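You operate a simulated robot arm through the tools that you are given. There is no shell and no other tool.

You run a simulated robot arm. Do the job below in one go: nothing can be reset, and whatever is moved stays where it is left.

JOB
Close the sanitiser, switch it on and run it on short.
Fine: one whole run; leave the books inside.

It is judged by the outcome, as a careful person would: the job done as asked, and still so three seconds after it is handed in. It fails if anything else is knocked over, pushed out of place, dropped, spilled or broken.

ROBOT AND FRAMES
A 7-joint arm with a two-finger gripper, hanging from a carriage that runs on a rail from [1589, -1899] to [-2, 3] (x, y) and turns from -344 to 344 degrees about z. Base frame: it is fixed where the carriage stands at the start and does not move with it; the origin is on the floor, on the carriage's upright axis, x ahead of it, y to its left, z up; the surface under the hand at the start is at about z = 860. Units: mm, degrees, N and s.
With the tool pointing down near the work surface it reaches from about 240 to 720 mm from the robot's upright axis, wherever it stands. Its first joint turns from -143.0 to 143.0 degrees. Places, roughly: book [1250, -750, 250]; power switch [1600, -900, 1200]; sanitiser door [1400, -1100, 1000]; short-long knob [1500, -900, 1200]; wire rack [1500, -800, 900]. Payload 1.37 kg.
The TCP is the grasp point between the finger pads, 16 mm short of the fingertips. In the tool frame z runs along the fingers and y along their closing line. The gripper opens to 92 mm; its body begins 74 mm behind the TCP.
Orientation is that of the tool frame in the base frame, as [roll, pitch, yaw] about the fixed x, y, z axes, in that order (R = Rz(yaw) Ry(pitch) Rx(roll)). With the fingers straight down and closing along the base's y, the tool's x points along the base's -x, its y along +y and its z along -z.

CONTROLS
- The arm moves only by the tool arm_command. Its argument "motion" is a list of rows, each an object (a shift or turn left out is 0, a gripper value left out holds the last) with "travel": the shift along the tool's x, y, z in units of 150 mm (1.0 is 150 mm), a list of three; "angular": the turn, a rotation vector about the tool's x, y, z in units of 90 degrees (1.0 is 90 degrees), a list of three; "grip": the opening in per cent of the stroke, from 0 (shut) to 100 (fully open). In form: [{"travel": [tx, ty, tz], "angular": [rx, ry, rz], "grip": grip}, ...]. A call has 1 to 20 rows; each row is the pose to reach, as a shift and turn from the pose commanded when the call began, along the tool's axes at that moment. A call with a number of a shift or a turn outside -1 to 1 is refused whole. Rows are played at 5 a second. More than 50 mm and 8.6 degrees between two rows, or a gripper value outside its range, and nothing of the call is played. Where a pose cannot be reached the arm comes as near as it can. A force on the tool above 40 N (or 10 N above the force at the start of the call, whichever is more), or a blocked arm, ends the call early, and 0.2 s more pass. The fingers move at their own pace (about 131.8 mm/s each) and stop on an object; they squeeze with about 26 N. The grip force told is the motor's: it shows also when the fingers shut on nothing. Time passes only in rows, and 0.2 s behind the last, so rows that repeat a pose let the fingers close. The reply holds the time, the measured pose of the TCP, the force on the tool along the base axes, the opening and the grip force, in the units named above and with some noise, with the torque about the TCP (base axes, N m) and any sound that the robot's microphone picked up, and new pictures: "views" is both (left out), scene, wrist or none.
- Cameras (640 x 400 px; columns grow to the right, rows downward): "scene" is now at [280, 36.8, 1866.5]; the picture's right is [0.54, -0.84, 0.00], its down [-0.70, -0.45, -0.55] and it looks along [0.47, 0.30, -0.83] (base axes); focal length 270 px, centre (320, 200). "wrist" rides on the gripper at [71, 19, -111] in the tool frame; the picture's right is [-0.26, 0.96, 0.00], its down [-0.78, -0.21, -0.59] and it looks along [-0.57, -0.15, 0.81] (tool axes); focal length 280 px, centre (320, 200). There is no depth. A picture from a camera that has moved, and an enlarged one, comes with that camera's place and axes in the base frame and with its lens.
- lift_body(by): slides the trunk up (or, below 0, down) by that many mm; the arm and the scene camera ride with it, the base frame stays. It gives what a move gives, with no picture.
- base_move(legs): drives the robot by 1 to 6 legs, each [ahead, left, turn to the left] in mm, mm and degrees, along the robot's own axes; the way and the turn of a leg run together, so that a leg with both is an arc; at most 1500 mm and 180 degrees a leg. The arm and the cameras ride along, it lands a little off, and it stops where it bumps. It keeps to its track: a leg is cut to what the track allows. It gives what a move gives, and a new picture of the scene camera.
- head_to(pan, tilt): turns the head with the scene camera to pan (to the left, within 155 degrees either way) and tilt (down, from -29 to 69), counted from straight ahead of the robot. It gives what a move gives, and a new picture of the scene camera.
- inspect(camera, box): a new picture of the part [left, top, right, bottom] of that camera's present view, enlarged. It takes no simulated time.
- hand_in(): hands the job in; it is judged then, once.

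Places have to be worked out from the pictures, the camera data and where the tool is seen. Open the gripper and draw the arm clear of the work before you hand the job in, unless the task says otherwise.

The tools are called as name(argument=value, ...) on one line, values as JSON. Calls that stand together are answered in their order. arm_command: Moves the arm, as the interface text tells. Its arguments: {"type":"object","properties":{"motion":{"type":"array","items":{"type":"object","properties":{"travel":{"type":"array","items":{"type":"number"}},"angular":{"type":"array","items":{"type":"number"}},"grip":{"type":"number"}}}},"views":{"type":"string","enum":["both","scene","wrist","none"]}},"required":["motion"]} The other tools are called the same way: lift_body (by) moves the trunk up or down; base_move (legs) drives the base; head_to (pan, tilt) turns the head that bears the scene camera; inspect (camera, box) takes an enlarged picture of a part of a camera's view; hand_in () hands the job in.

At the start:

```text
clock: 0.0
position: [782.7, 152.6, 1155.2]
orientation: [180.0, -0.1, 180.0]
contact_force: [-0.4, -0.7, -0.1]
wrist_torque: [0.02, 0.0, 0.0]
gripper_width: 92.2
grasp_force: 0.0
trunk travel left (down, up): [-525.0, 56.0]
robot x, y, heading: [-2.6, 0.8, 0.1]
head pan, tilt (commanded): [32.3, 56.5]
```

scene: 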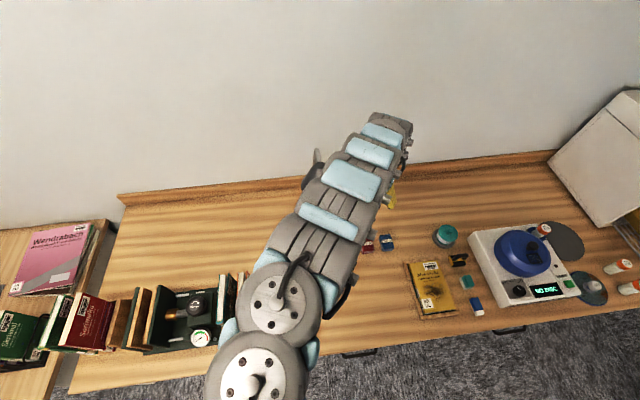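
wrist: 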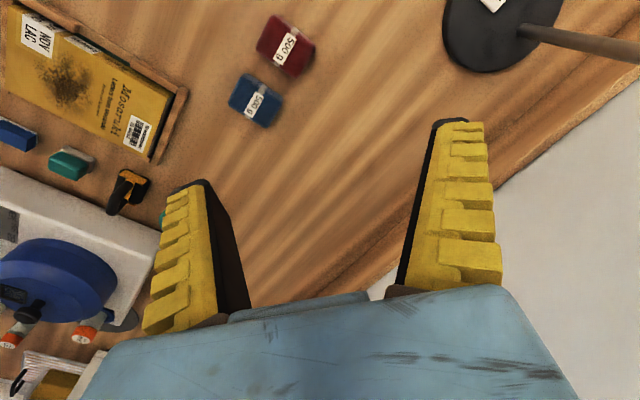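

The first pictures show the bench with the scale and, at the right edge, a big white box, which is probably the sanitiser. I'll turn the head towards [1500, -900, 1100] to see it.

head_to(pan=-37, tilt=28)

```text
clock: 1.4
position: [783.7, 152.4, 1155.6]
orientation: [-180.0, 0.0, -179.9]
contact_force: [-0.1, 0.8, 0.2]
wrist_torque: [0.01, -0.03, 0.0]
gripper_width: 92.1
grasp_force: 0.0
trunk travel left (down, up): [-525.0, 56.0]
robot x, y, heading: [-0.3, 2.7, -0.1]
head pan, tilt (commanded): [-37.0, 28.0]
camera scene: at [293.3, -55.7, 1907.6], right [-0.6, -0.8, 0.0], down [-0.38, 0.28, -0.88], along [0.71, -0.53, -0.47], focal length 270 px, centre (320, 200)
```

scene: 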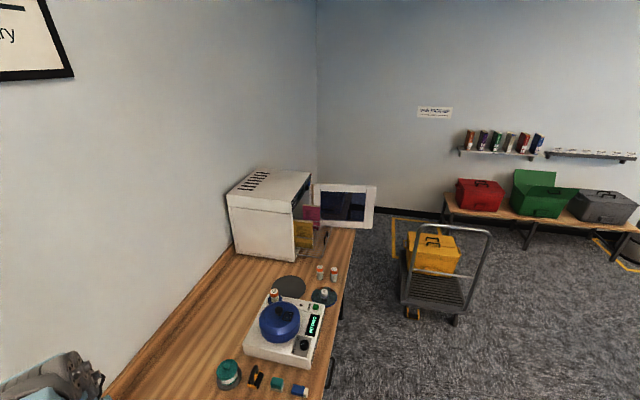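

The sanitiser stands at the far end of the bench with its door open. I'll enlarge that part of the picture to see the door, rack and controls.

inspect(camera="scene", box=[210, 150, 400, 270])

inspect(camera="scene", box=[220, 260, 380, 400])

```text
3.33 times, centred on (305, 210) of scene
camera zoom: at [293.3, -55.7, 1907.6], right [-0.6, -0.8, 0.0], down [-0.38, 0.28, -0.88], along [0.71, -0.53, -0.47], focal length 901 px, centre (370, 167)
```

zoom: 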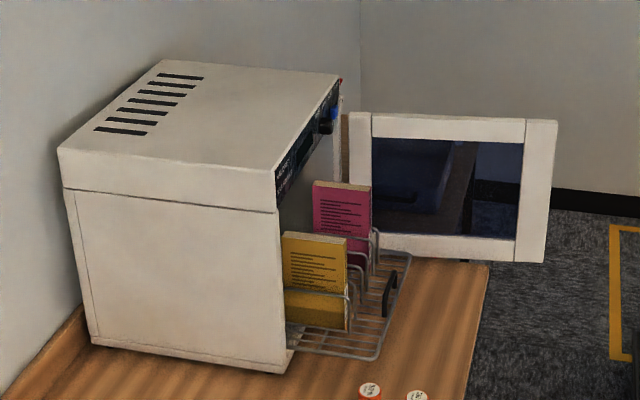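

```text
2.86 times, centred on (300, 330) of scene
camera zoom: at [293.3, -55.7, 1907.6], right [-0.6, -0.8, 0.0], down [-0.38, 0.28, -0.88], along [0.71, -0.53, -0.47], focal length 772 px, centre (377, -171)
```

zoom: 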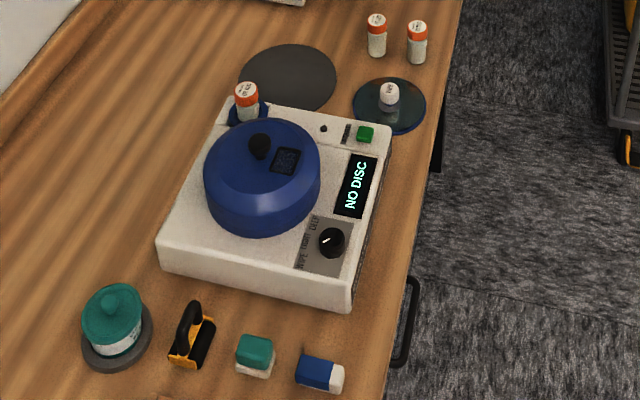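

The bench and rail run diagonally in the base frame: wall direction about +40°, with the sanitiser front at rail distance u≈1374–1765 and about 610 mm from the rail line. The rack is pulled out and the door is open about 90°. Before driving I'll draw the arm in towards the robot's axis.

arm_command(motion=[{"travel": [0.3, 0, 0]}, {"travel": [0.6, 0, 0]}, {"travel": [0.9, 0, 0]}, {"travel": [1.0, 0, 0]}], views="none")

arm_command(motion=[{"travel": [0.3, 0, 0]}, {"travel": [0.6, 0, 0]}, {"travel": [0.9, 0, 0]}, {"travel": [1.0, 0, 0]}], views="both")

```text
clock: 2.4
position: [677.5, 165.5, 1130.8]
orientation: [-180.0, -0.1, 180.0]
contact_force: [-0.1, 0.2, -0.1]
wrist_torque: [0.0, 0.02, 0.0]
gripper_width: 92.0
grasp_force: 0.0
out of reach, approached as far as the arm can: row 3, 4
trunk travel left (down, up): [-525.0, 56.0]
robot x, y, heading: [-0.9, -1.8, 0.2]
head pan, tilt (commanded): [-37.0, 28.0]
```

```text
clock: 3.4
position: [614.9, 195.1, 1064.5]
orientation: [179.9, 0.0, 179.9]
contact_force: [-0.6, -0.6, 0.4]
wrist_torque: [-0.03, 0.0, 0.0]
gripper_width: 91.9
grasp_force: 0.1
out of reach, approached as far as the arm can: row 1, 2, 3, 4
trunk travel left (down, up): [-525.0, 56.0]
robot x, y, heading: [4.1, 0.4, -0.0]
head pan, tilt (commanded): [-37.0, 28.0]
camera scene: at [293.2, -55.8, 1907.6], right [-0.6, -0.8, 0.0], down [-0.38, 0.28, -0.88], along [0.71, -0.53, -0.47], focal length 270 px, centre (320, 200)
camera wrist: at [543.1, 215.4, 1173.3], right [0.26, 0.96, 0.0], down [0.78, -0.21, 0.59], along [0.57, -0.16, -0.81], focal length 280 px, centre (320, 200)
```

scene: 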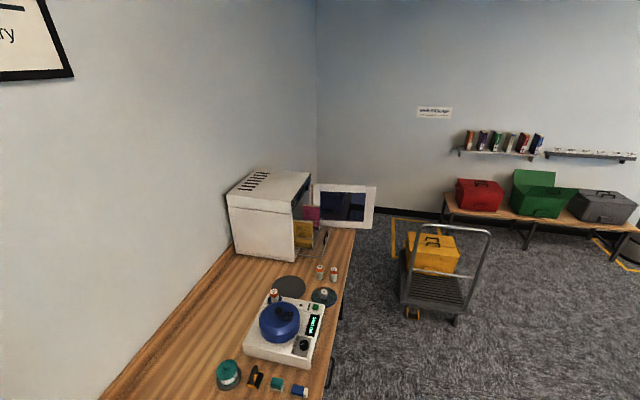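
wrist: 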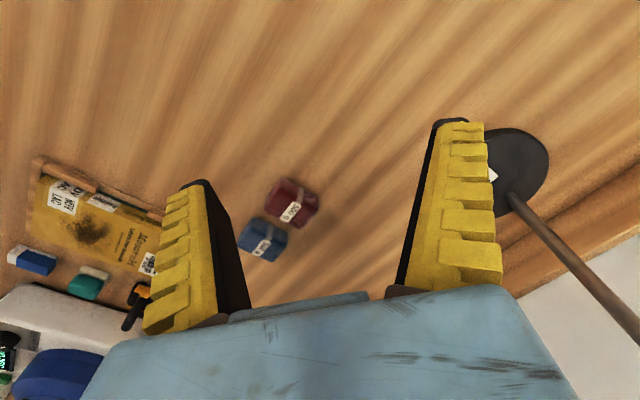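

The arm can't fold in further at this height. Before I swing it away from the bench for the drive, I'll look at the free side of the room.

head_to(pan=-110, tilt=35)

```text
clock: 4.9
position: [615.2, 194.2, 1064.6]
orientation: [-180.0, 0.1, 180.0]
contact_force: [-0.2, 0.5, -0.6]
wrist_torque: [0.01, -0.02, 0.0]
gripper_width: 91.8
grasp_force: 0.0
trunk travel left (down, up): [-525.0, 56.0]
robot x, y, heading: [1.1, -2.3, -0.2]
head pan, tilt (commanded): [-110.0, 35.0]
camera scene: at [190.3, -83.7, 1896.7], right [-0.94, 0.34, 0.0], down [0.2, 0.54, -0.82], along [-0.28, -0.77, -0.57], focal length 270 px, centre (320, 200)
```

scene: 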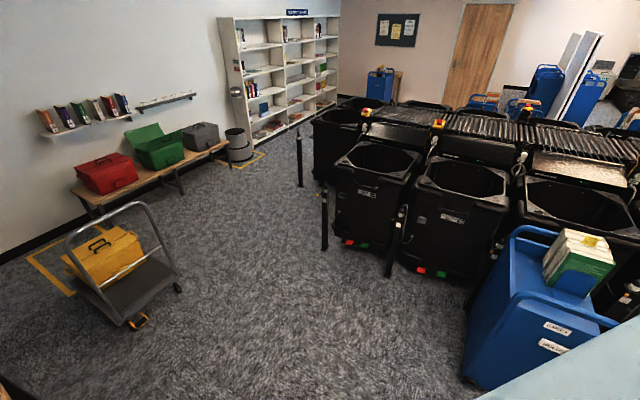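

The free side is clear near the rail: the trolley and bins are further off, and the blue cart stands behind on the left. I'll turn the robot so the arm points away from the bench, then drive 1000 mm along the rail towards the sanitiser.

base_move(legs=[[0, 0, -130], [-170, 985, 0]])

```text
clock: 15.4
position: [345.8, -1311.1, 1063.5]
orientation: [180.0, 0.0, 48.9]
contact_force: [-0.9, 0.4, -0.7]
wrist_torque: [0.01, 0.0, 0.0]
gripper_width: 91.6
grasp_force: 0.2
trunk travel left (down, up): [-525.0, 56.0]
robot x, y, heading: [602.0, -719.0, -131.2]
head pan, tilt (commanded): [-110.0, 35.0]
cut short: leg 2
camera scene: at [415.0, -809.1, 1896.7], right [0.87, 0.48, 0.0], down [0.28, -0.5, -0.82], along [-0.4, 0.72, -0.57], focal length 270 px, centre (320, 200)
```

scene: 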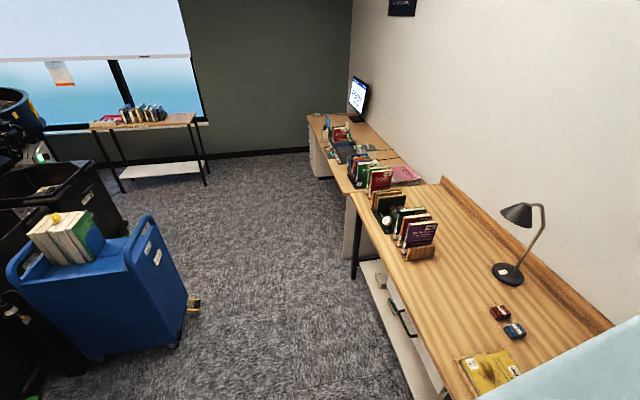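

I'm now at rail position u≈938. I'll turn the head towards the sanitiser for a closer view.

head_to(pan=122, tilt=38)

```text
clock: 18.7
position: [345.9, -1311.0, 1064.0]
orientation: [-179.9, -0.1, 48.8]
contact_force: [0.5, -0.8, -0.4]
wrist_torque: [0.0, 0.0, 0.0]
gripper_width: 91.8
grasp_force: 0.0
trunk travel left (down, up): [-525.0, 56.0]
robot x, y, heading: [600.7, -721.2, -131.0]
head pan, tilt (commanded): [122.0, 38.0]
camera scene: at [542.9, -899.7, 1892.1], right [-0.16, -0.99, 0.0], down [-0.61, 0.1, -0.79], along [0.78, -0.12, -0.62], focal length 270 px, centre (320, 200)
```

scene: 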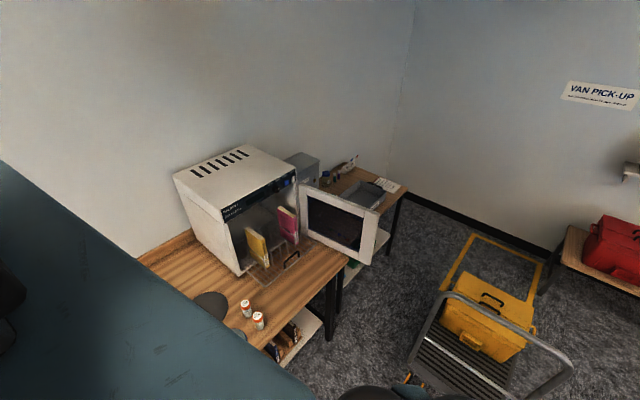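

inspect(camera="scene", box=[160, 130, 420, 290])

inspect(camera="scene", box=[210, 160, 310, 222])

inspect(camera="scene", box=[190, 270, 350, 370])

```text
2.46 times, centred on (290, 210) of scene
camera zoom: at [542.9, -899.7, 1892.1], right [-0.16, -0.99, 0.0], down [-0.61, 0.1, -0.79], along [0.78, -0.12, -0.62], focal length 666 px, centre (394, 175)
```

zoom: 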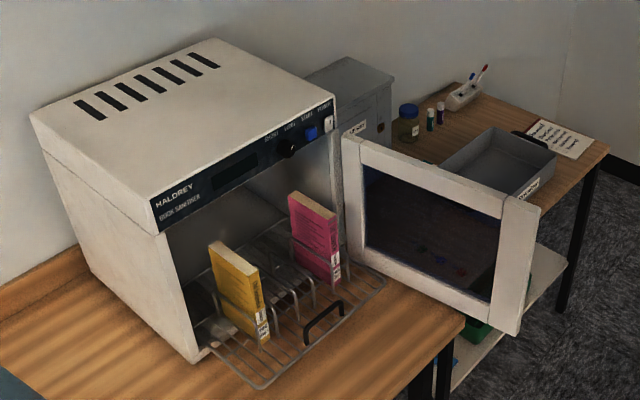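

```text
6.40 times, centred on (260, 191) of scene
camera zoom: at [542.9, -899.7, 1892.1], right [-0.16, -0.99, 0.0], down [-0.61, 0.1, -0.79], along [0.78, -0.12, -0.62], focal length 1730 px, centre (704, 258)
```

zoom: 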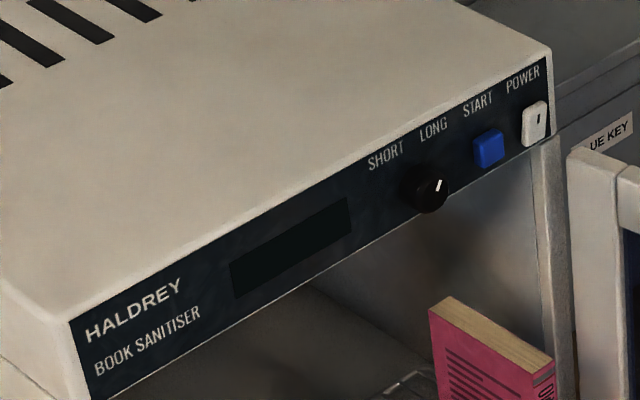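

```text
4.00 times, centred on (270, 320) of scene
camera zoom: at [542.9, -899.7, 1892.1], right [-0.16, -0.99, 0.0], down [-0.61, 0.1, -0.79], along [0.78, -0.12, -0.62], focal length 1081 px, centre (520, -280)
```

zoom: 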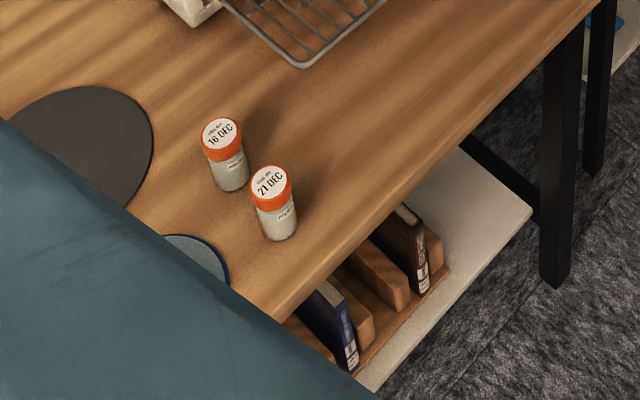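

Now I can see the panel well: left to right it has a display, the SHORT/LONG knob, the blue START button and the white POWER rocker, all at about z≈1215 on the front face. The rack front is at v≈468 with its black handle at u≈1567. The door is open about 100°, top edge z≈1192, free edge around (u 1806, v 195). While the arm is over free floor I'll turn the tool from pointing down to pointing forward.

arm_command(motion=[{"travel": [0, 0, -0.07], "angular": [0, -0.09, 0]}, {"travel": [0, 0, -0.14], "angular": [0, -0.18, 0]}, {"travel": [0, 0, -0.21], "angular": [0, -0.27, 0]}, {"travel": [0, 0, -0.28], "angular": [0, -0.36, 0]}, {"travel": [0, 0, -0.35], "angular": [0, -0.45, 0]}, {"travel": [0, 0, -0.42], "angular": [0, -0.54, 0]}, {"travel": [0, 0, -0.49], "angular": [0, -0.63, 0]}, {"travel": [0, 0, -0.56], "angular": [0, -0.72, 0]}, {"travel": [0, 0, -0.63], "angular": [0, -0.81, 0]}, {"travel": [0, 0, -0.7], "angular": [0, -0.9, 0]}, {"travel": [0, 0, -0.77], "angular": [0, -0.99, 0]}], views="wrist")

```text
clock: 21.1
position: [311.0, -1481.3, 1198.0]
orientation: [-143.8, 86.7, 84.4]
contact_force: [1.6, -1.2, 0.5]
wrist_torque: [0.03, -0.02, -0.11]
gripper_width: 92.0
grasp_force: 0.1
out of reach, approached as far as the arm can: row 1, 2, 3, 4, 5, 6, 7, 8, 9, 10, 11
trunk travel left (down, up): [-525.0, 56.0]
robot x, y, heading: [602.7, -720.8, -131.0]
head pan, tilt (commanded): [122.0, 38.0]
camera wrist: at [399.0, -1405.3, 1129.5], right [0.72, -0.66, 0.23], down [0.23, 0.53, 0.81], along [-0.66, -0.53, 0.53], focal length 280 px, centre (320, 200)
```

wrist: 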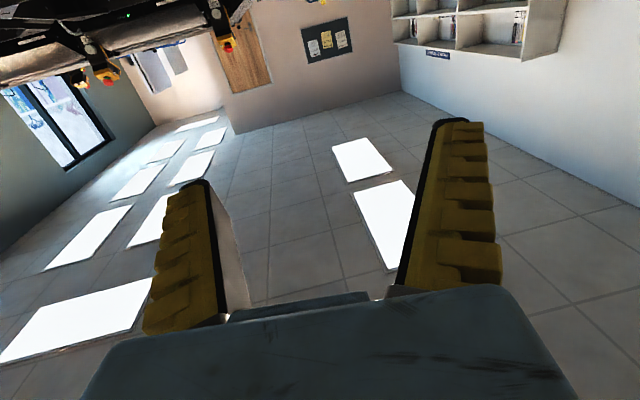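

The tool now points forward. I'll look at the arm with the head camera to understand its posture.

head_to(pan=20, tilt=45)

```text
clock: 22.9
position: [310.7, -1480.2, 1197.2]
orientation: [-145.5, 86.5, 82.9]
contact_force: [-0.3, -0.1, 0.2]
wrist_torque: [0.0, -0.02, -0.02]
gripper_width: 92.0
grasp_force: 0.1
trunk travel left (down, up): [-525.0, 56.0]
robot x, y, heading: [600.9, -722.5, -131.0]
head pan, tilt (commanded): [20.0, 45.0]
camera scene: at [428.5, -962.0, 1881.8], right [-0.93, 0.36, 0.0], down [0.25, 0.66, -0.71], along [-0.25, -0.66, -0.71], focal length 270 px, centre (320, 200)
```

scene: 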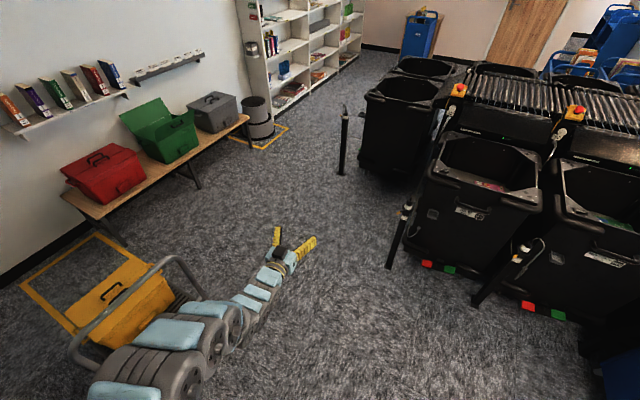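

The arm is reaching out at r≈814 with the tool horizontal. I'll test how far back the horizontal tool can come at this height, staying over the free floor.

arm_command(motion=[{"travel": [0, 0, -0.3]}, {"travel": [0, 0, -0.6]}, {"travel": [0, 0, -0.9]}, {"travel": [0, 0, -1.0]}], views="scene")

```text
clock: 23.9
position: [374.2, -1473.2, 1193.9]
orientation: [-157.0, 88.8, 71.4]
contact_force: [0.2, 0.6, 0.5]
wrist_torque: [0.0, -0.02, -0.03]
gripper_width: 92.0
grasp_force: 0.1
out of reach, approached as far as the arm can: row 1, 2, 3, 4
trunk travel left (down, up): [-525.0, 56.0]
robot x, y, heading: [598.4, -717.7, -131.0]
head pan, tilt (commanded): [20.0, 45.0]
camera scene: at [428.5, -961.9, 1881.8], right [-0.93, 0.36, 0.0], down [0.25, 0.66, -0.71], along [-0.25, -0.66, -0.71], focal length 270 px, centre (320, 200)
```

scene: 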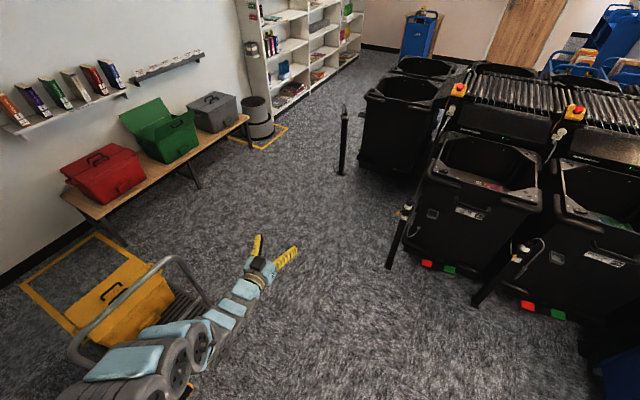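

The arm slid sideways instead of folding, so its elbow seems limited in this posture. I'll look further left and down to see shoulder and elbow.

head_to(pan=75, tilt=60)

```text
clock: 25.2
position: [375.0, -1472.8, 1194.6]
orientation: [-155.1, 88.6, 73.3]
contact_force: [-0.8, -0.5, 0.8]
wrist_torque: [-0.03, 0.0, -0.02]
gripper_width: 91.7
grasp_force: 0.0
trunk travel left (down, up): [-525.0, 56.0]
robot x, y, heading: [599.8, -716.3, -130.9]
head pan, tilt (commanded): [75.0, 60.0]
camera scene: at [494.9, -941.4, 1862.4], right [-0.83, -0.56, 0.0], down [-0.48, 0.72, -0.5], along [0.28, -0.41, -0.87], focal length 270 px, centre (320, 200)
```

scene: 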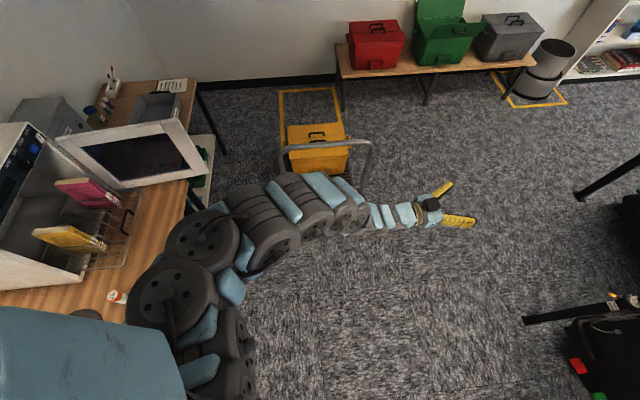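

The chain is clear now: the wrist sits about 330 mm behind the TCP, so folding close in is hard at shoulder height. I'll practise the rack-push posture over the free floor: tool tilted 45° down, lower and closer to the axis.

arm_command(motion=[{"travel": [0.16, -0.12, -0.05], "angular": [0, 0.083, 0]}, {"travel": [0.33, -0.24, -0.1], "angular": [0, 0.167, 0]}, {"travel": [0.5, -0.36, -0.15], "angular": [0, 0.25, 0]}, {"travel": [0.66, -0.48, -0.2], "angular": [0, 0.333, 0]}, {"travel": [0.83, -0.6, -0.25], "angular": [0, 0.417, 0]}, {"travel": [1.0, -0.72, -0.3], "angular": [0, 0.5, 0]}], views="scene")

```text
clock: 26.6
position: [330.6, -1396.0, 1013.2]
orientation: [-179.3, 44.1, 48.7]
contact_force: [0.0, -1.0, 0.0]
wrist_torque: [0.01, -0.02, -0.01]
gripper_width: 92.1
grasp_force: 0.1
out of reach, approached as far as the arm can: row 1, 2, 3, 4, 5, 6
trunk travel left (down, up): [-525.0, 56.0]
robot x, y, heading: [599.2, -717.6, -130.8]
head pan, tilt (commanded): [75.0, 60.0]
camera scene: at [494.9, -941.4, 1862.3], right [-0.83, -0.56, 0.0], down [-0.48, 0.72, -0.5], along [0.28, -0.41, -0.87], focal length 270 px, centre (320, 200)
```

scene: 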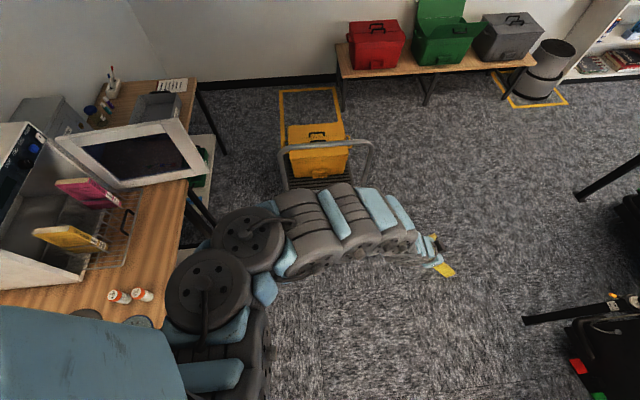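

The 45° tilt works. I'll keep moving back, down and right towards the axis in this tilted posture.

arm_command(motion=[{"travel": [0.19, -0.16, 0]}, {"travel": [0.38, -0.32, 0]}, {"travel": [0.57, -0.48, 0]}, {"travel": [0.76, -0.64, 0]}, {"travel": [0.94, -0.8, 0]}], views="none")

arm_command(motion=[{"travel": [0.19, -0.16, 0]}, {"travel": [0.38, -0.32, 0]}, {"travel": [0.57, -0.48, 0]}, {"travel": [0.76, -0.64, 0]}, {"travel": [0.94, -0.8, 0]}], views="scene")

```text
clock: 28.0
position: [508.0, -1180.1, 818.1]
orientation: [-168.8, 12.2, 88.2]
contact_force: [0.9, -1.1, 0.3]
wrist_torque: [0.11, 0.04, -0.03]
gripper_width: 91.9
grasp_force: 0.1
out of reach, approached as far as the arm can: row 1, 2, 3, 4, 5
trunk travel left (down, up): [-525.0, 56.0]
robot x, y, heading: [601.0, -716.8, -131.0]
head pan, tilt (commanded): [75.0, 60.0]
stopped in row 5: the arm was blocked; the commanded pose is now the measured one
```

```text
clock: 29.2
position: [356.0, -1097.5, 761.6]
orientation: [-168.7, 12.0, 88.1]
contact_force: [0.7, 1.5, -0.6]
wrist_torque: [-0.07, 0.05, 0.0]
gripper_width: 91.8
grasp_force: 0.0
out of reach, approached as far as the arm can: row 1, 2, 3, 4, 5
trunk travel left (down, up): [-525.0, 56.0]
robot x, y, heading: [597.1, -718.3, -131.1]
head pan, tilt (commanded): [75.0, 60.0]
camera scene: at [494.2, -940.7, 1862.2], right [-0.83, -0.56, 0.0], down [-0.48, 0.72, -0.5], along [0.28, -0.41, -0.87], focal length 270 px, centre (320, 200)
```

scene: 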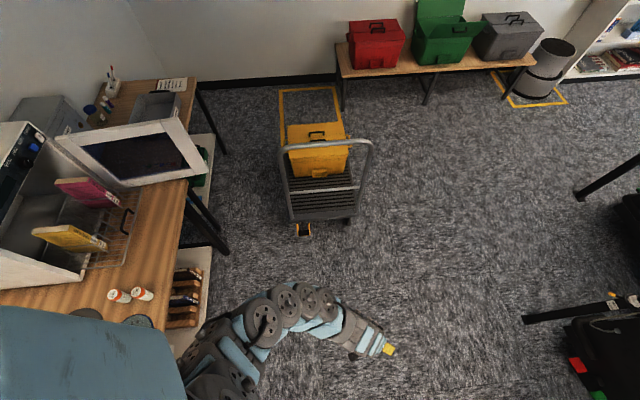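

The arm flipped into a low folded posture (TCP at robot-frame about [444, 68], z 762) and is clear of everything. From here I'll square up the tool yaw and raise it into the 45° tilt at about z=900.

arm_command(motion=[{"travel": [0, 0, -0.13], "angular": [0, -0.046, 0.061]}, {"travel": [0, 0, -0.26], "angular": [0, -0.092, 0.122]}, {"travel": [0, 0, -0.39], "angular": [0, -0.138, 0.183]}, {"travel": [0, 0, -0.52], "angular": [0, -0.184, 0.244]}, {"travel": [0, 0, -0.65], "angular": [0, -0.23, 0.305]}, {"travel": [0, 0, -0.78], "angular": [0, -0.276, 0.366]}, {"travel": [0, 0, -0.9], "angular": [0, -0.32, 0.43]}], views="scene")

```text
clock: 30.8
position: [339.9, -1184.0, 800.7]
orientation: [176.2, 38.7, 54.9]
contact_force: [-0.3, -0.3, -0.1]
wrist_torque: [0.03, -0.04, 0.0]
gripper_width: 91.8
grasp_force: 0.1
out of reach, approached as far as the arm can: row 1, 2, 3, 4, 5, 6, 7
trunk travel left (down, up): [-525.0, 56.0]
robot x, y, heading: [604.3, -718.7, -131.0]
head pan, tilt (commanded): [75.0, 60.0]
camera scene: at [495.0, -941.2, 1862.2], right [-0.83, -0.56, 0.0], down [-0.48, 0.72, -0.5], along [0.28, -0.41, -0.87], focal length 270 px, centre (320, 200)
```

scene: 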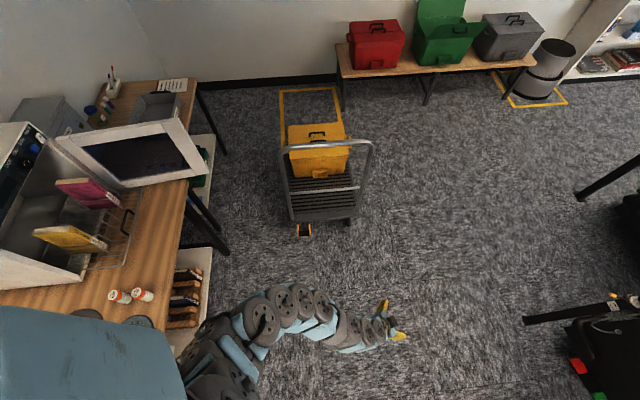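

The tilted posture holds at [525, 106, 801]. Before turning towards the bench I need to be higher, so I'll raise it along the same posture to about z=1000 and a little outward.

arm_command(motion=[{"travel": [-0.2, 0.08, -0.03]}, {"travel": [-0.4, 0.16, -0.06]}, {"travel": [-0.6, 0.24, -0.09]}, {"travel": [-0.76, 0.31, -0.12]}], views="none")

arm_command(motion=[{"travel": [-0.2, 0.08, -0.03]}, {"travel": [-0.4, 0.16, -0.06]}, {"travel": [-0.6, 0.24, -0.09]}, {"travel": [-0.76, 0.31, -0.12]}], views="scene")

```text
clock: 31.8
position: [333.2, -1271.5, 886.1]
orientation: [176.2, 38.6, 54.8]
contact_force: [0.1, 0.2, 0.1]
wrist_torque: [-0.02, -0.01, -0.01]
gripper_width: 92.1
grasp_force: 0.1
out of reach, approached as far as the arm can: row 1, 2, 3
trunk travel left (down, up): [-525.0, 56.0]
robot x, y, heading: [599.9, -715.7, -130.9]
head pan, tilt (commanded): [75.0, 60.0]
```

```text
clock: 32.8
position: [323.4, -1366.2, 967.1]
orientation: [176.0, 38.6, 55.0]
contact_force: [0.6, 1.2, 0.3]
wrist_torque: [-0.06, 0.03, 0.0]
gripper_width: 91.9
grasp_force: 0.1
out of reach, approached as far as the arm can: row 2, 3, 4
trunk travel left (down, up): [-525.0, 56.0]
robot x, y, heading: [600.2, -716.6, -131.2]
head pan, tilt (commanded): [75.0, 60.0]
camera scene: at [495.0, -941.4, 1862.3], right [-0.83, -0.56, 0.0], down [-0.48, 0.72, -0.5], along [0.28, -0.41, -0.87], focal length 270 px, centre (320, 200)
```

scene: 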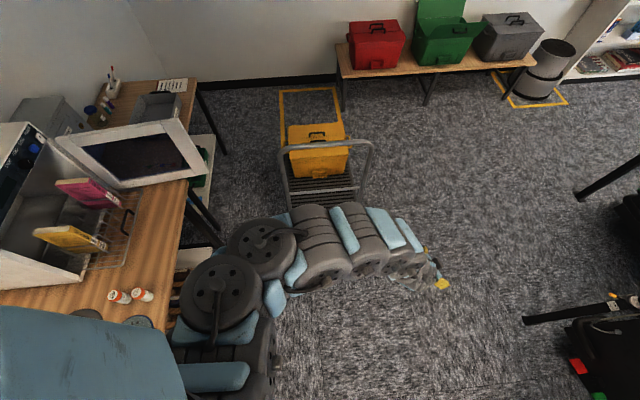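

TCP is now at robot-frame [671, 220], z 967. I'll close the gripper to make it compact and raise the trunk fully before swinging towards the bench.

arm_command(motion=[{"grip": 0}, {"grip": 0}, {"grip": 0}], views="none")

lift_body(by=56)

```text
clock: 33.6
position: [323.3, -1366.7, 967.9]
orientation: [176.2, 38.7, 54.9]
contact_force: [0.0, 0.2, -0.4]
wrist_torque: [0.0, 0.0, -0.01]
gripper_width: 0.0
grasp_force: 25.7
trunk travel left (down, up): [-525.0, 56.0]
robot x, y, heading: [599.8, -720.4, -130.7]
head pan, tilt (commanded): [75.0, 60.0]
```

```text
clock: 34.5
position: [323.6, -1366.3, 1023.8]
orientation: [176.2, 38.7, 54.9]
contact_force: [-0.3, 0.1, 0.3]
wrist_torque: [0.01, 0.0, 0.01]
gripper_width: 0.0
grasp_force: 25.9
trunk travel left (down, up): [-581.0, 0.0]
robot x, y, heading: [601.5, -720.7, -130.8]
head pan, tilt (commanded): [75.0, 60.0]
```

Turning left about 92° at this rail position: the closed gripper will sweep to about (u 1549, v 350, z 1024), in front of the rack and clear of the door.

base_move(legs=[[0, 0, 92]])

head_to(pan=28, tilt=45)

```text
clock: 38.9
position: [1259.9, -967.1, 1022.9]
orientation: [176.2, 38.6, 147.4]
contact_force: [-0.2, -0.2, -0.1]
wrist_torque: [-0.03, 0.02, 0.03]
gripper_width: 0.4
grasp_force: 25.8
trunk travel left (down, up): [-581.0, 0.0]
robot x, y, heading: [603.4, -715.9, -38.5]
head pan, tilt (commanded): [75.0, 60.0]
camera scene: at [827.9, -817.1, 1918.4], right [0.6, -0.8, 0.0], down [-0.7, -0.52, -0.5], along [0.4, 0.3, -0.87], focal length 270 px, centre (320, 200)
```

scene: 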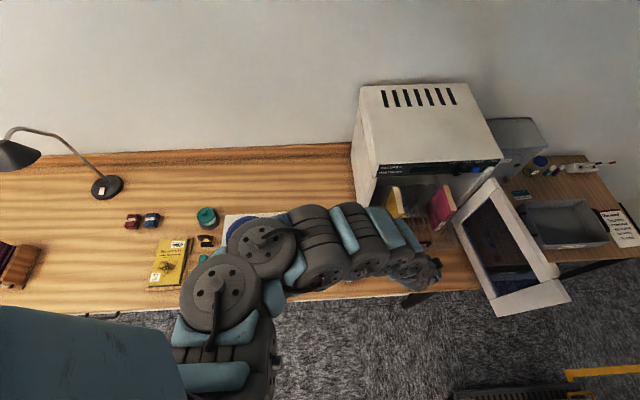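

```text
clock: 40.0
position: [1260.2, -968.0, 1022.5]
orientation: [176.2, 38.6, 147.5]
contact_force: [0.4, -1.0, -0.5]
wrist_torque: [-0.02, 0.03, -0.03]
gripper_width: 0.0
grasp_force: 25.7
trunk travel left (down, up): [-581.0, 0.0]
robot x, y, heading: [598.9, -717.8, -38.2]
head pan, tilt (commanded): [28.0, 45.0]
camera scene: at [854.4, -871.5, 1937.8], right [-0.18, -0.98, 0.0], down [-0.7, 0.13, -0.71], along [0.7, -0.13, -0.71], focal length 270 px, centre (320, 200)
```

scene: 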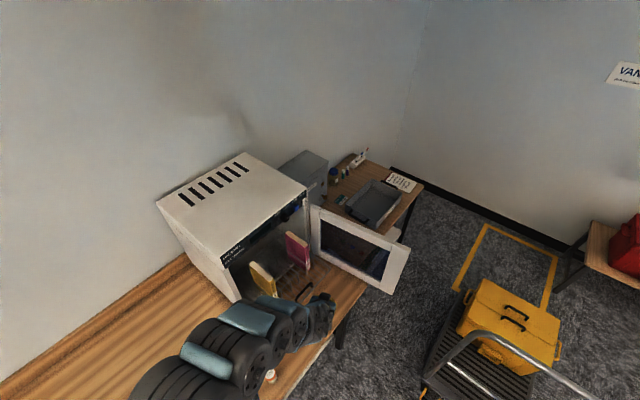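

TCP is at (u 1551, v 346, z 1022). I'll enlarge this view and take the wrist view of the rack too.

inspect(camera="scene", box=[220, 180, 420, 305])

inspect(camera="wrist", box=[0, 0, 640, 400])

```text
3.20 times, centred on (320, 242) of scene
camera zoom: at [854.4, -871.5, 1937.8], right [-0.18, -0.98, 0.0], down [-0.7, 0.13, -0.71], along [0.7, -0.13, -0.71], focal length 865 px, centre (320, 64)
```

zoom: 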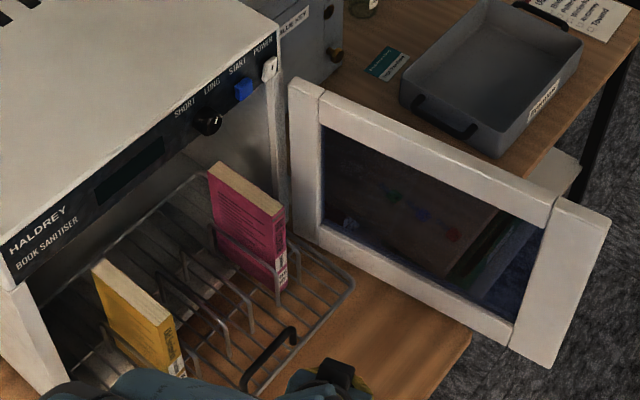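

```text
1.00 times, centred on (320, 200) of wrist (not enlarged: the box is as wide or as high as the picture)
camera zoom: at [1160.5, -888.8, 1064.4], right [0.66, 0.72, 0.21], down [0.08, -0.35, 0.94], along [0.75, -0.6, -0.28], focal length 280 px, centre (320, 200)
```

zoom: 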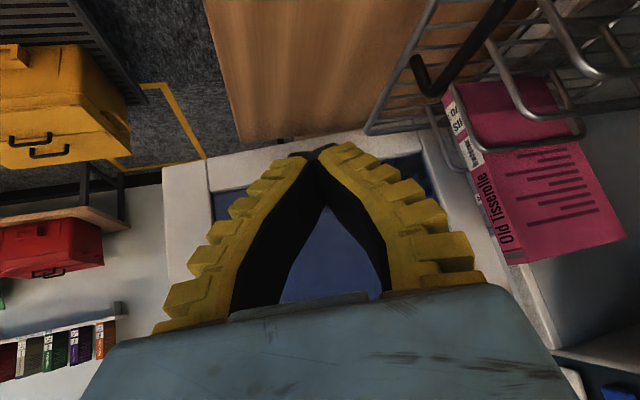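

The rack handle arch spans u≈1521–1610 at v≈472, z≈890–915, and the gap in front of it is free. I'll drive 110 mm further along the rail, so the push ends within reach.

base_move(legs=[[107.6, -22.7, 0]])

```text
clock: 41.2
position: [1329.1, -1051.0, 1021.9]
orientation: [176.2, 38.7, 147.5]
contact_force: [0.8, 0.0, 0.2]
wrist_torque: [0.01, 0.04, 0.0]
gripper_width: 0.2
grasp_force: 25.9
trunk travel left (down, up): [-581.0, 0.0]
robot x, y, heading: [672.4, -804.2, -38.4]
head pan, tilt (commanded): [28.0, 45.0]
camera scene: at [924.3, -954.9, 1937.8], right [-0.18, -0.98, 0.0], down [-0.7, 0.13, -0.71], along [0.7, -0.13, -0.71], focal length 270 px, centre (320, 200)
```

scene: 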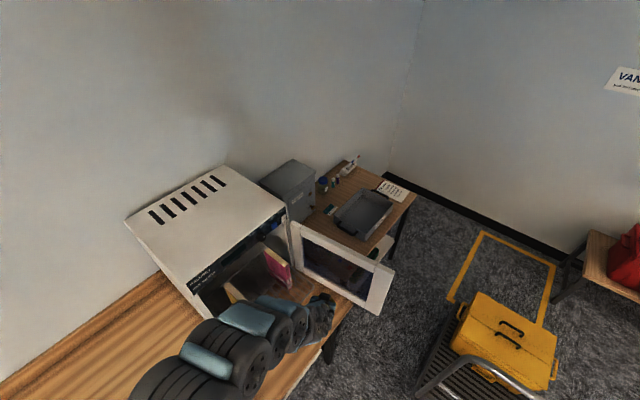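

Robot is at u≈1048, TCP at (1659, 345, 1022). I'll bring the closed fingertips down in front of the handle, to about (1560, 415, 925), turning the tool 20° more towards the sanitiser.

arm_command(motion=[{"travel": [0.157, 0.126, 0.048], "angular": [-0.028, 0.002, -0.035]}, {"travel": [0.314, 0.252, 0.096], "angular": [-0.056, 0.005, -0.069]}, {"travel": [0.471, 0.378, 0.145], "angular": [-0.083, 0.007, -0.104]}, {"travel": [0.628, 0.504, 0.193], "angular": [-0.111, 0.009, -0.138]}, {"travel": [0.785, 0.63, 0.241], "angular": [-0.139, 0.0115, -0.173]}], views="both")

```text
clock: 42.4
position: [1320.0, -930.6, 925.2]
orientation: [176.1, 38.7, 167.6]
contact_force: [1.3, -0.2, -0.4]
wrist_torque: [0.0, 0.05, -0.04]
gripper_width: 0.0
grasp_force: 26.2
trunk travel left (down, up): [-581.0, 0.0]
robot x, y, heading: [672.0, -800.4, -38.4]
head pan, tilt (commanded): [28.0, 45.0]
camera scene: at [924.3, -954.9, 1937.8], right [-0.18, -0.98, 0.0], down [-0.7, 0.13, -0.71], along [0.7, -0.13, -0.71], focal length 270 px, centre (320, 200)
camera wrist: at [1200.4, -889.4, 966.4], right [0.37, 0.91, 0.21], down [0.19, -0.3, 0.94], along [0.91, -0.3, -0.28], focal length 280 px, centre (320, 200)
```

scene: 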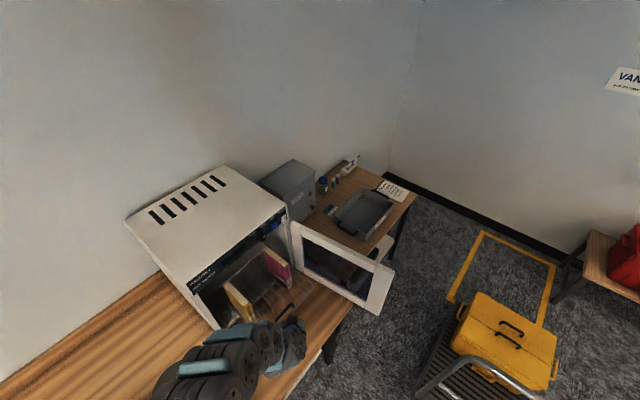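
wrist: 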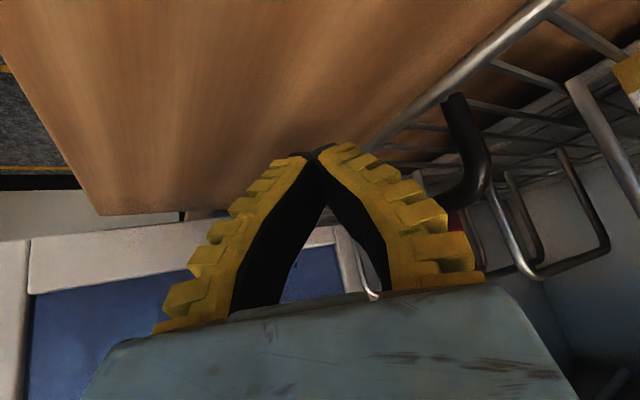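

The fingertips are in front of the handle (TCP 1561, 415, 925); the handle bar is at about z≈940, v≈460. I'll push straight in along +v in small steps and watch the force.

arm_command(motion=[{"travel": [-0.048, 0.076, 0.044]}, {"travel": [-0.095, 0.153, 0.087]}, {"travel": [-0.143, 0.229, 0.131]}, {"travel": [-0.191, 0.305, 0.174]}], views="both")

```text
clock: 43.4
position: [1367.4, -892.6, 926.3]
orientation: [176.2, 38.7, 167.3]
contact_force: [-1.0, -0.3, -0.4]
wrist_torque: [0.03, -0.04, 0.0]
gripper_width: 0.0
grasp_force: 26.5
trunk travel left (down, up): [-581.0, 0.0]
robot x, y, heading: [668.9, -797.6, -38.3]
head pan, tilt (commanded): [28.0, 45.0]
camera scene: at [924.3, -954.9, 1937.9], right [-0.18, -0.98, 0.0], down [-0.7, 0.13, -0.71], along [0.7, -0.13, -0.71], focal length 270 px, centre (320, 200)
camera wrist: at [1246.5, -851.4, 967.6], right [0.37, 0.9, 0.21], down [0.19, -0.3, 0.94], along [0.91, -0.31, -0.28], focal length 280 px, centre (320, 200)
```

scene: 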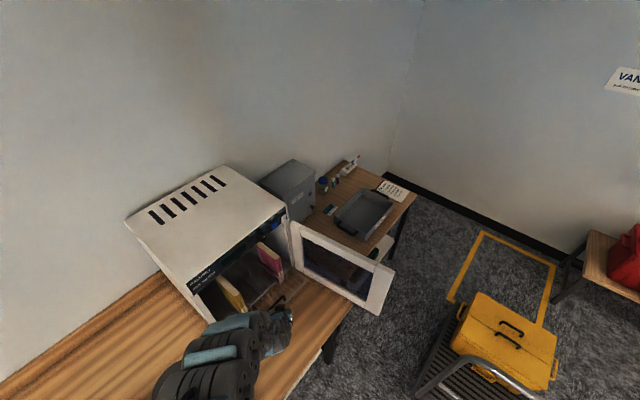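
wrist: 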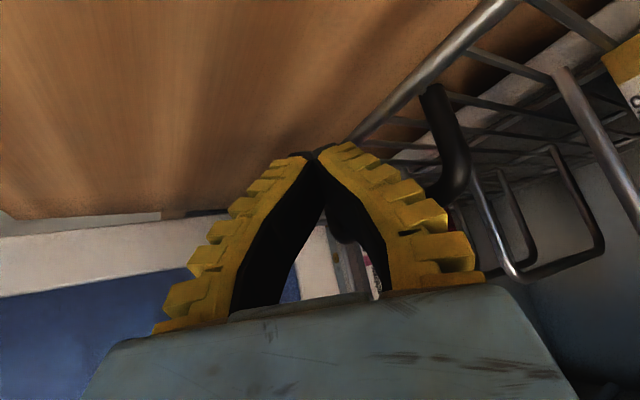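

The handle has moved with the finger (now around v≈505) and the force is small, so the rack is sliding. I'll go on another 90 mm.

arm_command(motion=[{"travel": [-0.048, 0.076, 0.044]}, {"travel": [-0.095, 0.153, 0.087]}, {"travel": [-0.143, 0.229, 0.131]}, {"travel": [-0.191, 0.305, 0.174]}, {"travel": [-0.238, 0.382, 0.218]}, {"travel": [-0.286, 0.458, 0.261]}], views="both")

inspect(camera="scene", box=[170, 200, 370, 325])

```text
clock: 44.8
position: [1438.0, -831.9, 927.0]
orientation: [176.2, 38.8, 167.3]
contact_force: [3.0, 1.4, 2.7]
wrist_torque: [-0.09, 0.38, -0.13]
gripper_width: 0.0
grasp_force: 26.3
trunk travel left (down, up): [-581.0, 0.0]
robot x, y, heading: [674.4, -801.3, -38.4]
head pan, tilt (commanded): [28.0, 45.0]
camera scene: at [924.8, -954.8, 1938.1], right [-0.18, -0.98, 0.0], down [-0.69, 0.13, -0.71], along [0.7, -0.13, -0.71], focal length 270 px, centre (320, 200)
camera wrist: at [1317.4, -791.8, 968.9], right [0.37, 0.9, 0.22], down [0.19, -0.3, 0.94], along [0.91, -0.3, -0.28], focal length 280 px, centre (320, 200)
```

scene: 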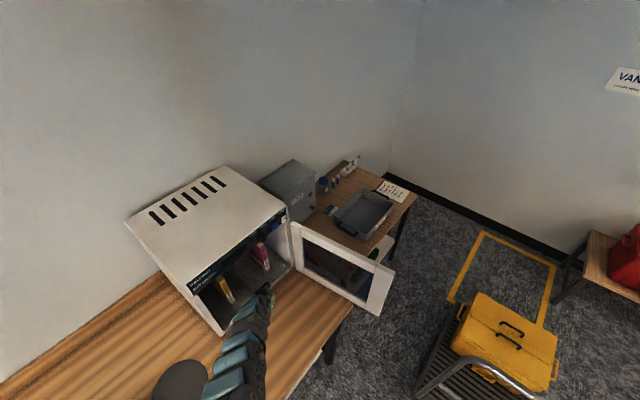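
wrist: 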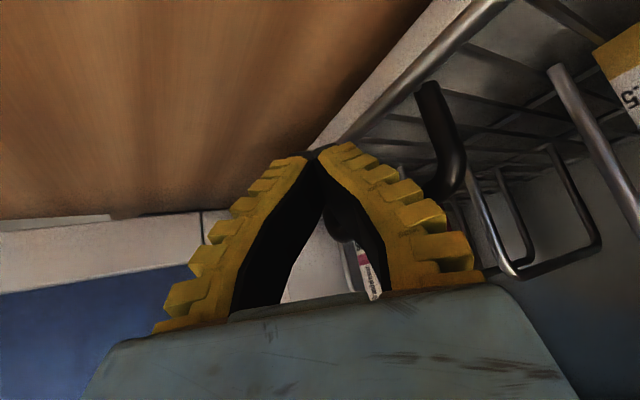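

```text
3.20 times, centred on (270, 262) of scene
camera zoom: at [924.8, -954.8, 1938.1], right [-0.18, -0.98, 0.0], down [-0.69, 0.13, -0.71], along [0.7, -0.13, -0.71], focal length 865 px, centre (480, 0)
```

zoom: 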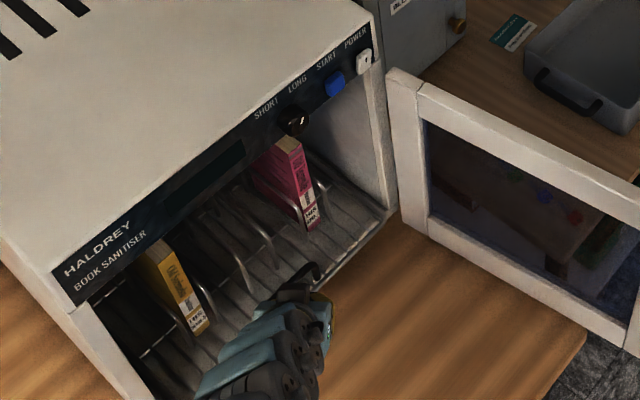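

The rack is nearly in, with the handle around v≈598. I'll push on gently until it meets its stop.

arm_command(motion=[{"travel": [-0.032, 0.051, 0.029]}, {"travel": [-0.064, 0.102, 0.058]}, {"travel": [-0.095, 0.153, 0.087]}], views="both")

inspect(camera="scene", box=[170, 200, 370, 325])

```text
clock: 45.6
position: [1454.8, -818.9, 938.1]
orientation: [176.1, 38.7, 167.2]
contact_force: [-0.2, 0.3, 0.1]
wrist_torque: [0.0, -0.04, -0.04]
gripper_width: 0.2
grasp_force: 25.8
out of reach, approached as far as the arm can: row 1, 2, 3
trunk travel left (down, up): [-581.0, 0.0]
robot x, y, heading: [670.6, -802.7, -38.1]
head pan, tilt (commanded): [28.0, 45.0]
camera scene: at [924.2, -954.9, 1937.8], right [-0.18, -0.98, 0.0], down [-0.7, 0.13, -0.71], along [0.7, -0.13, -0.71], focal length 270 px, centre (320, 200)
camera wrist: at [1335.2, -778.2, 979.6], right [0.37, 0.9, 0.22], down [0.19, -0.3, 0.93], along [0.91, -0.31, -0.28], focal length 280 px, centre (320, 200)
```

scene: 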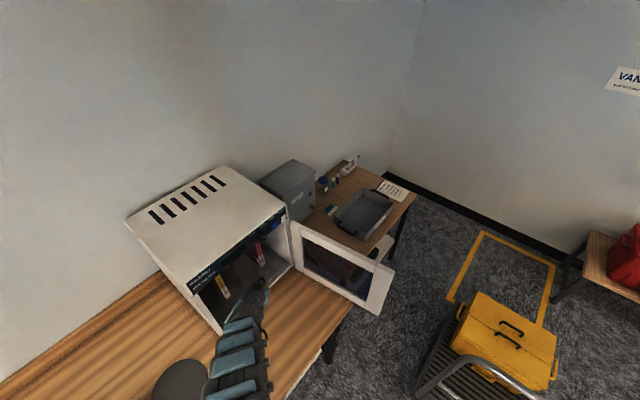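
wrist: 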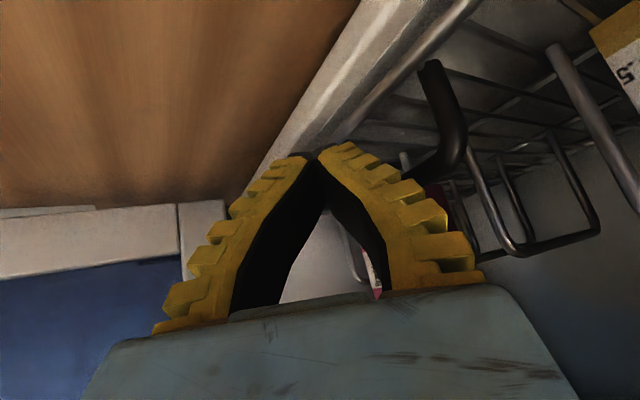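

```text
3.20 times, centred on (270, 262) of scene
camera zoom: at [924.2, -954.9, 1937.8], right [-0.18, -0.98, 0.0], down [-0.7, 0.13, -0.71], along [0.7, -0.13, -0.71], focal length 865 px, centre (480, 0)
```

zoom: 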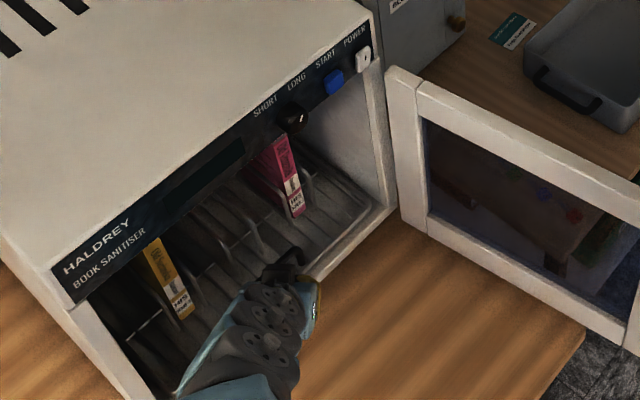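

The arm reached its limit at v≈590 with the handle at about v≈620. I'll back off a little, move the base 70 mm along the rail for more reach, and then push again to make sure the rack is at its stop.

arm_command(motion=[{"travel": [0.064, -0.102, -0.058]}, {"travel": [0.127, -0.204, -0.116]}], views="none")

base_move(legs=[[68.6, -14.3, 0]])

```text
clock: 46.2
position: [1424.9, -845.0, 938.5]
orientation: [176.3, 38.7, 167.4]
contact_force: [1.1, 0.4, 0.7]
wrist_torque: [-0.01, 0.03, -0.03]
gripper_width: 0.0
grasp_force: 25.3
trunk travel left (down, up): [-581.0, 0.0]
robot x, y, heading: [673.7, -802.0, -38.3]
head pan, tilt (commanded): [28.0, 45.0]
```

```text
clock: 47.2
position: [1470.0, -897.8, 937.9]
orientation: [176.2, 38.7, 167.4]
contact_force: [-0.8, 0.4, -1.0]
wrist_torque: [-0.02, -0.03, 0.01]
gripper_width: 0.0
grasp_force: 25.7
trunk travel left (down, up): [-581.0, 0.0]
robot x, y, heading: [718.4, -854.7, -38.4]
head pan, tilt (commanded): [28.0, 45.0]
camera scene: at [968.4, -1008.0, 1937.8], right [-0.18, -0.98, 0.0], down [-0.7, 0.13, -0.71], along [0.7, -0.13, -0.71], focal length 270 px, centre (320, 200)
```

scene: 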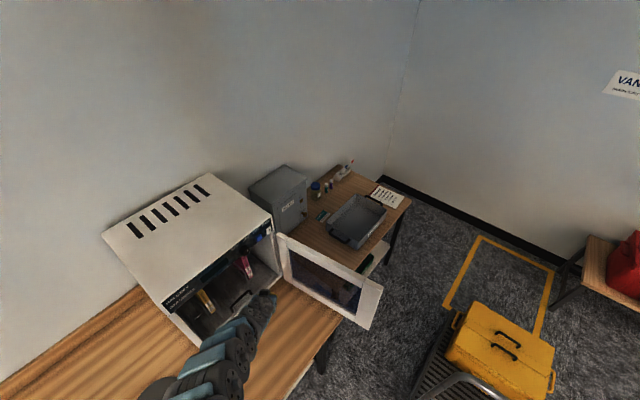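

Handle is at u≈1509–1600, so I shift 70 mm back along −u in front of it, then push along +v again in small steps.

arm_command(motion=[{"travel": [0.165, 0.148, -0.08]}, {"travel": [0.331, 0.296, -0.16]}, {"travel": [0.293, 0.357, -0.126]}, {"travel": [0.255, 0.419, -0.091]}, {"travel": [0.217, 0.48, -0.056]}, {"travel": [0.179, 0.541, -0.022]}, {"travel": [0.141, 0.602, 0.013]}, {"travel": [0.109, 0.654, 0.042]}], views="both")

inspect(camera="scene", box=[160, 210, 320, 310])

```text
clock: 49.0
position: [1471.0, -801.7, 926.1]
orientation: [176.6, 38.3, 167.3]
contact_force: [-17.0, -4.6, 2.6]
wrist_torque: [0.12, -0.33, 0.32]
gripper_width: 0.0
grasp_force: 25.6
out of reach, approached as far as the arm can: row 8
trunk travel left (down, up): [-581.0, 0.0]
robot x, y, heading: [716.1, -854.3, -38.5]
head pan, tilt (commanded): [28.0, 45.0]
camera scene: at [967.5, -1008.2, 1937.4], right [-0.18, -0.98, 0.0], down [-0.7, 0.13, -0.71], along [0.69, -0.13, -0.71], focal length 270 px, centre (320, 200)
camera wrist: at [1350.4, -761.5, 967.7], right [0.38, 0.9, 0.21], down [0.2, -0.3, 0.93], along [0.9, -0.31, -0.29], focal length 280 px, centre (320, 200)
```

scene: 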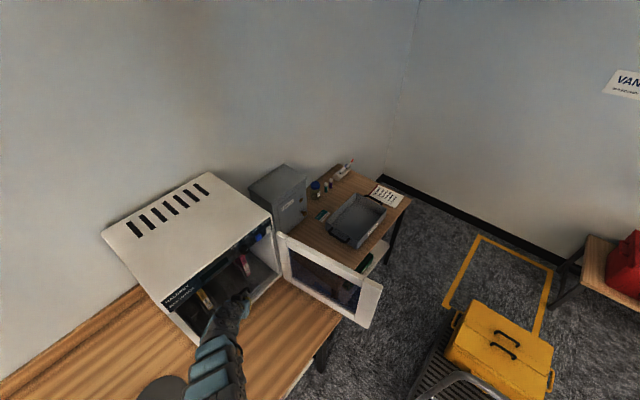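
wrist: 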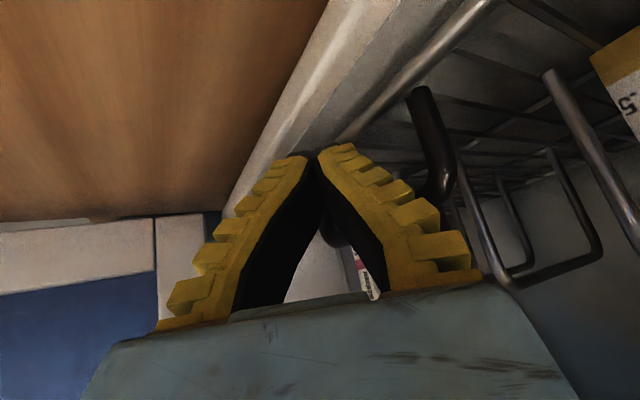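

```text
4.00 times, centred on (240, 260) of scene
camera zoom: at [967.5, -1008.2, 1937.4], right [-0.18, -0.98, 0.0], down [-0.7, 0.13, -0.71], along [0.69, -0.13, -0.71], focal length 1081 px, centre (640, -40)
```

zoom: 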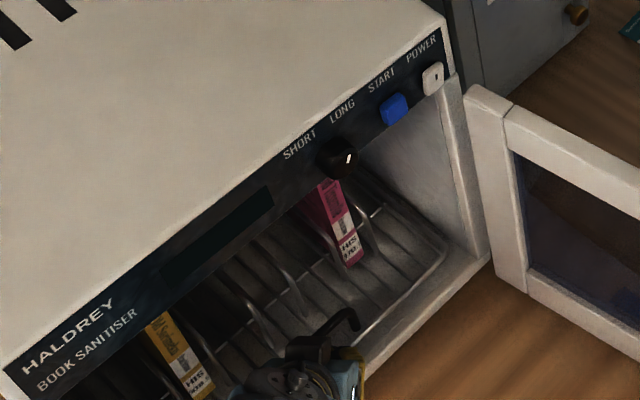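

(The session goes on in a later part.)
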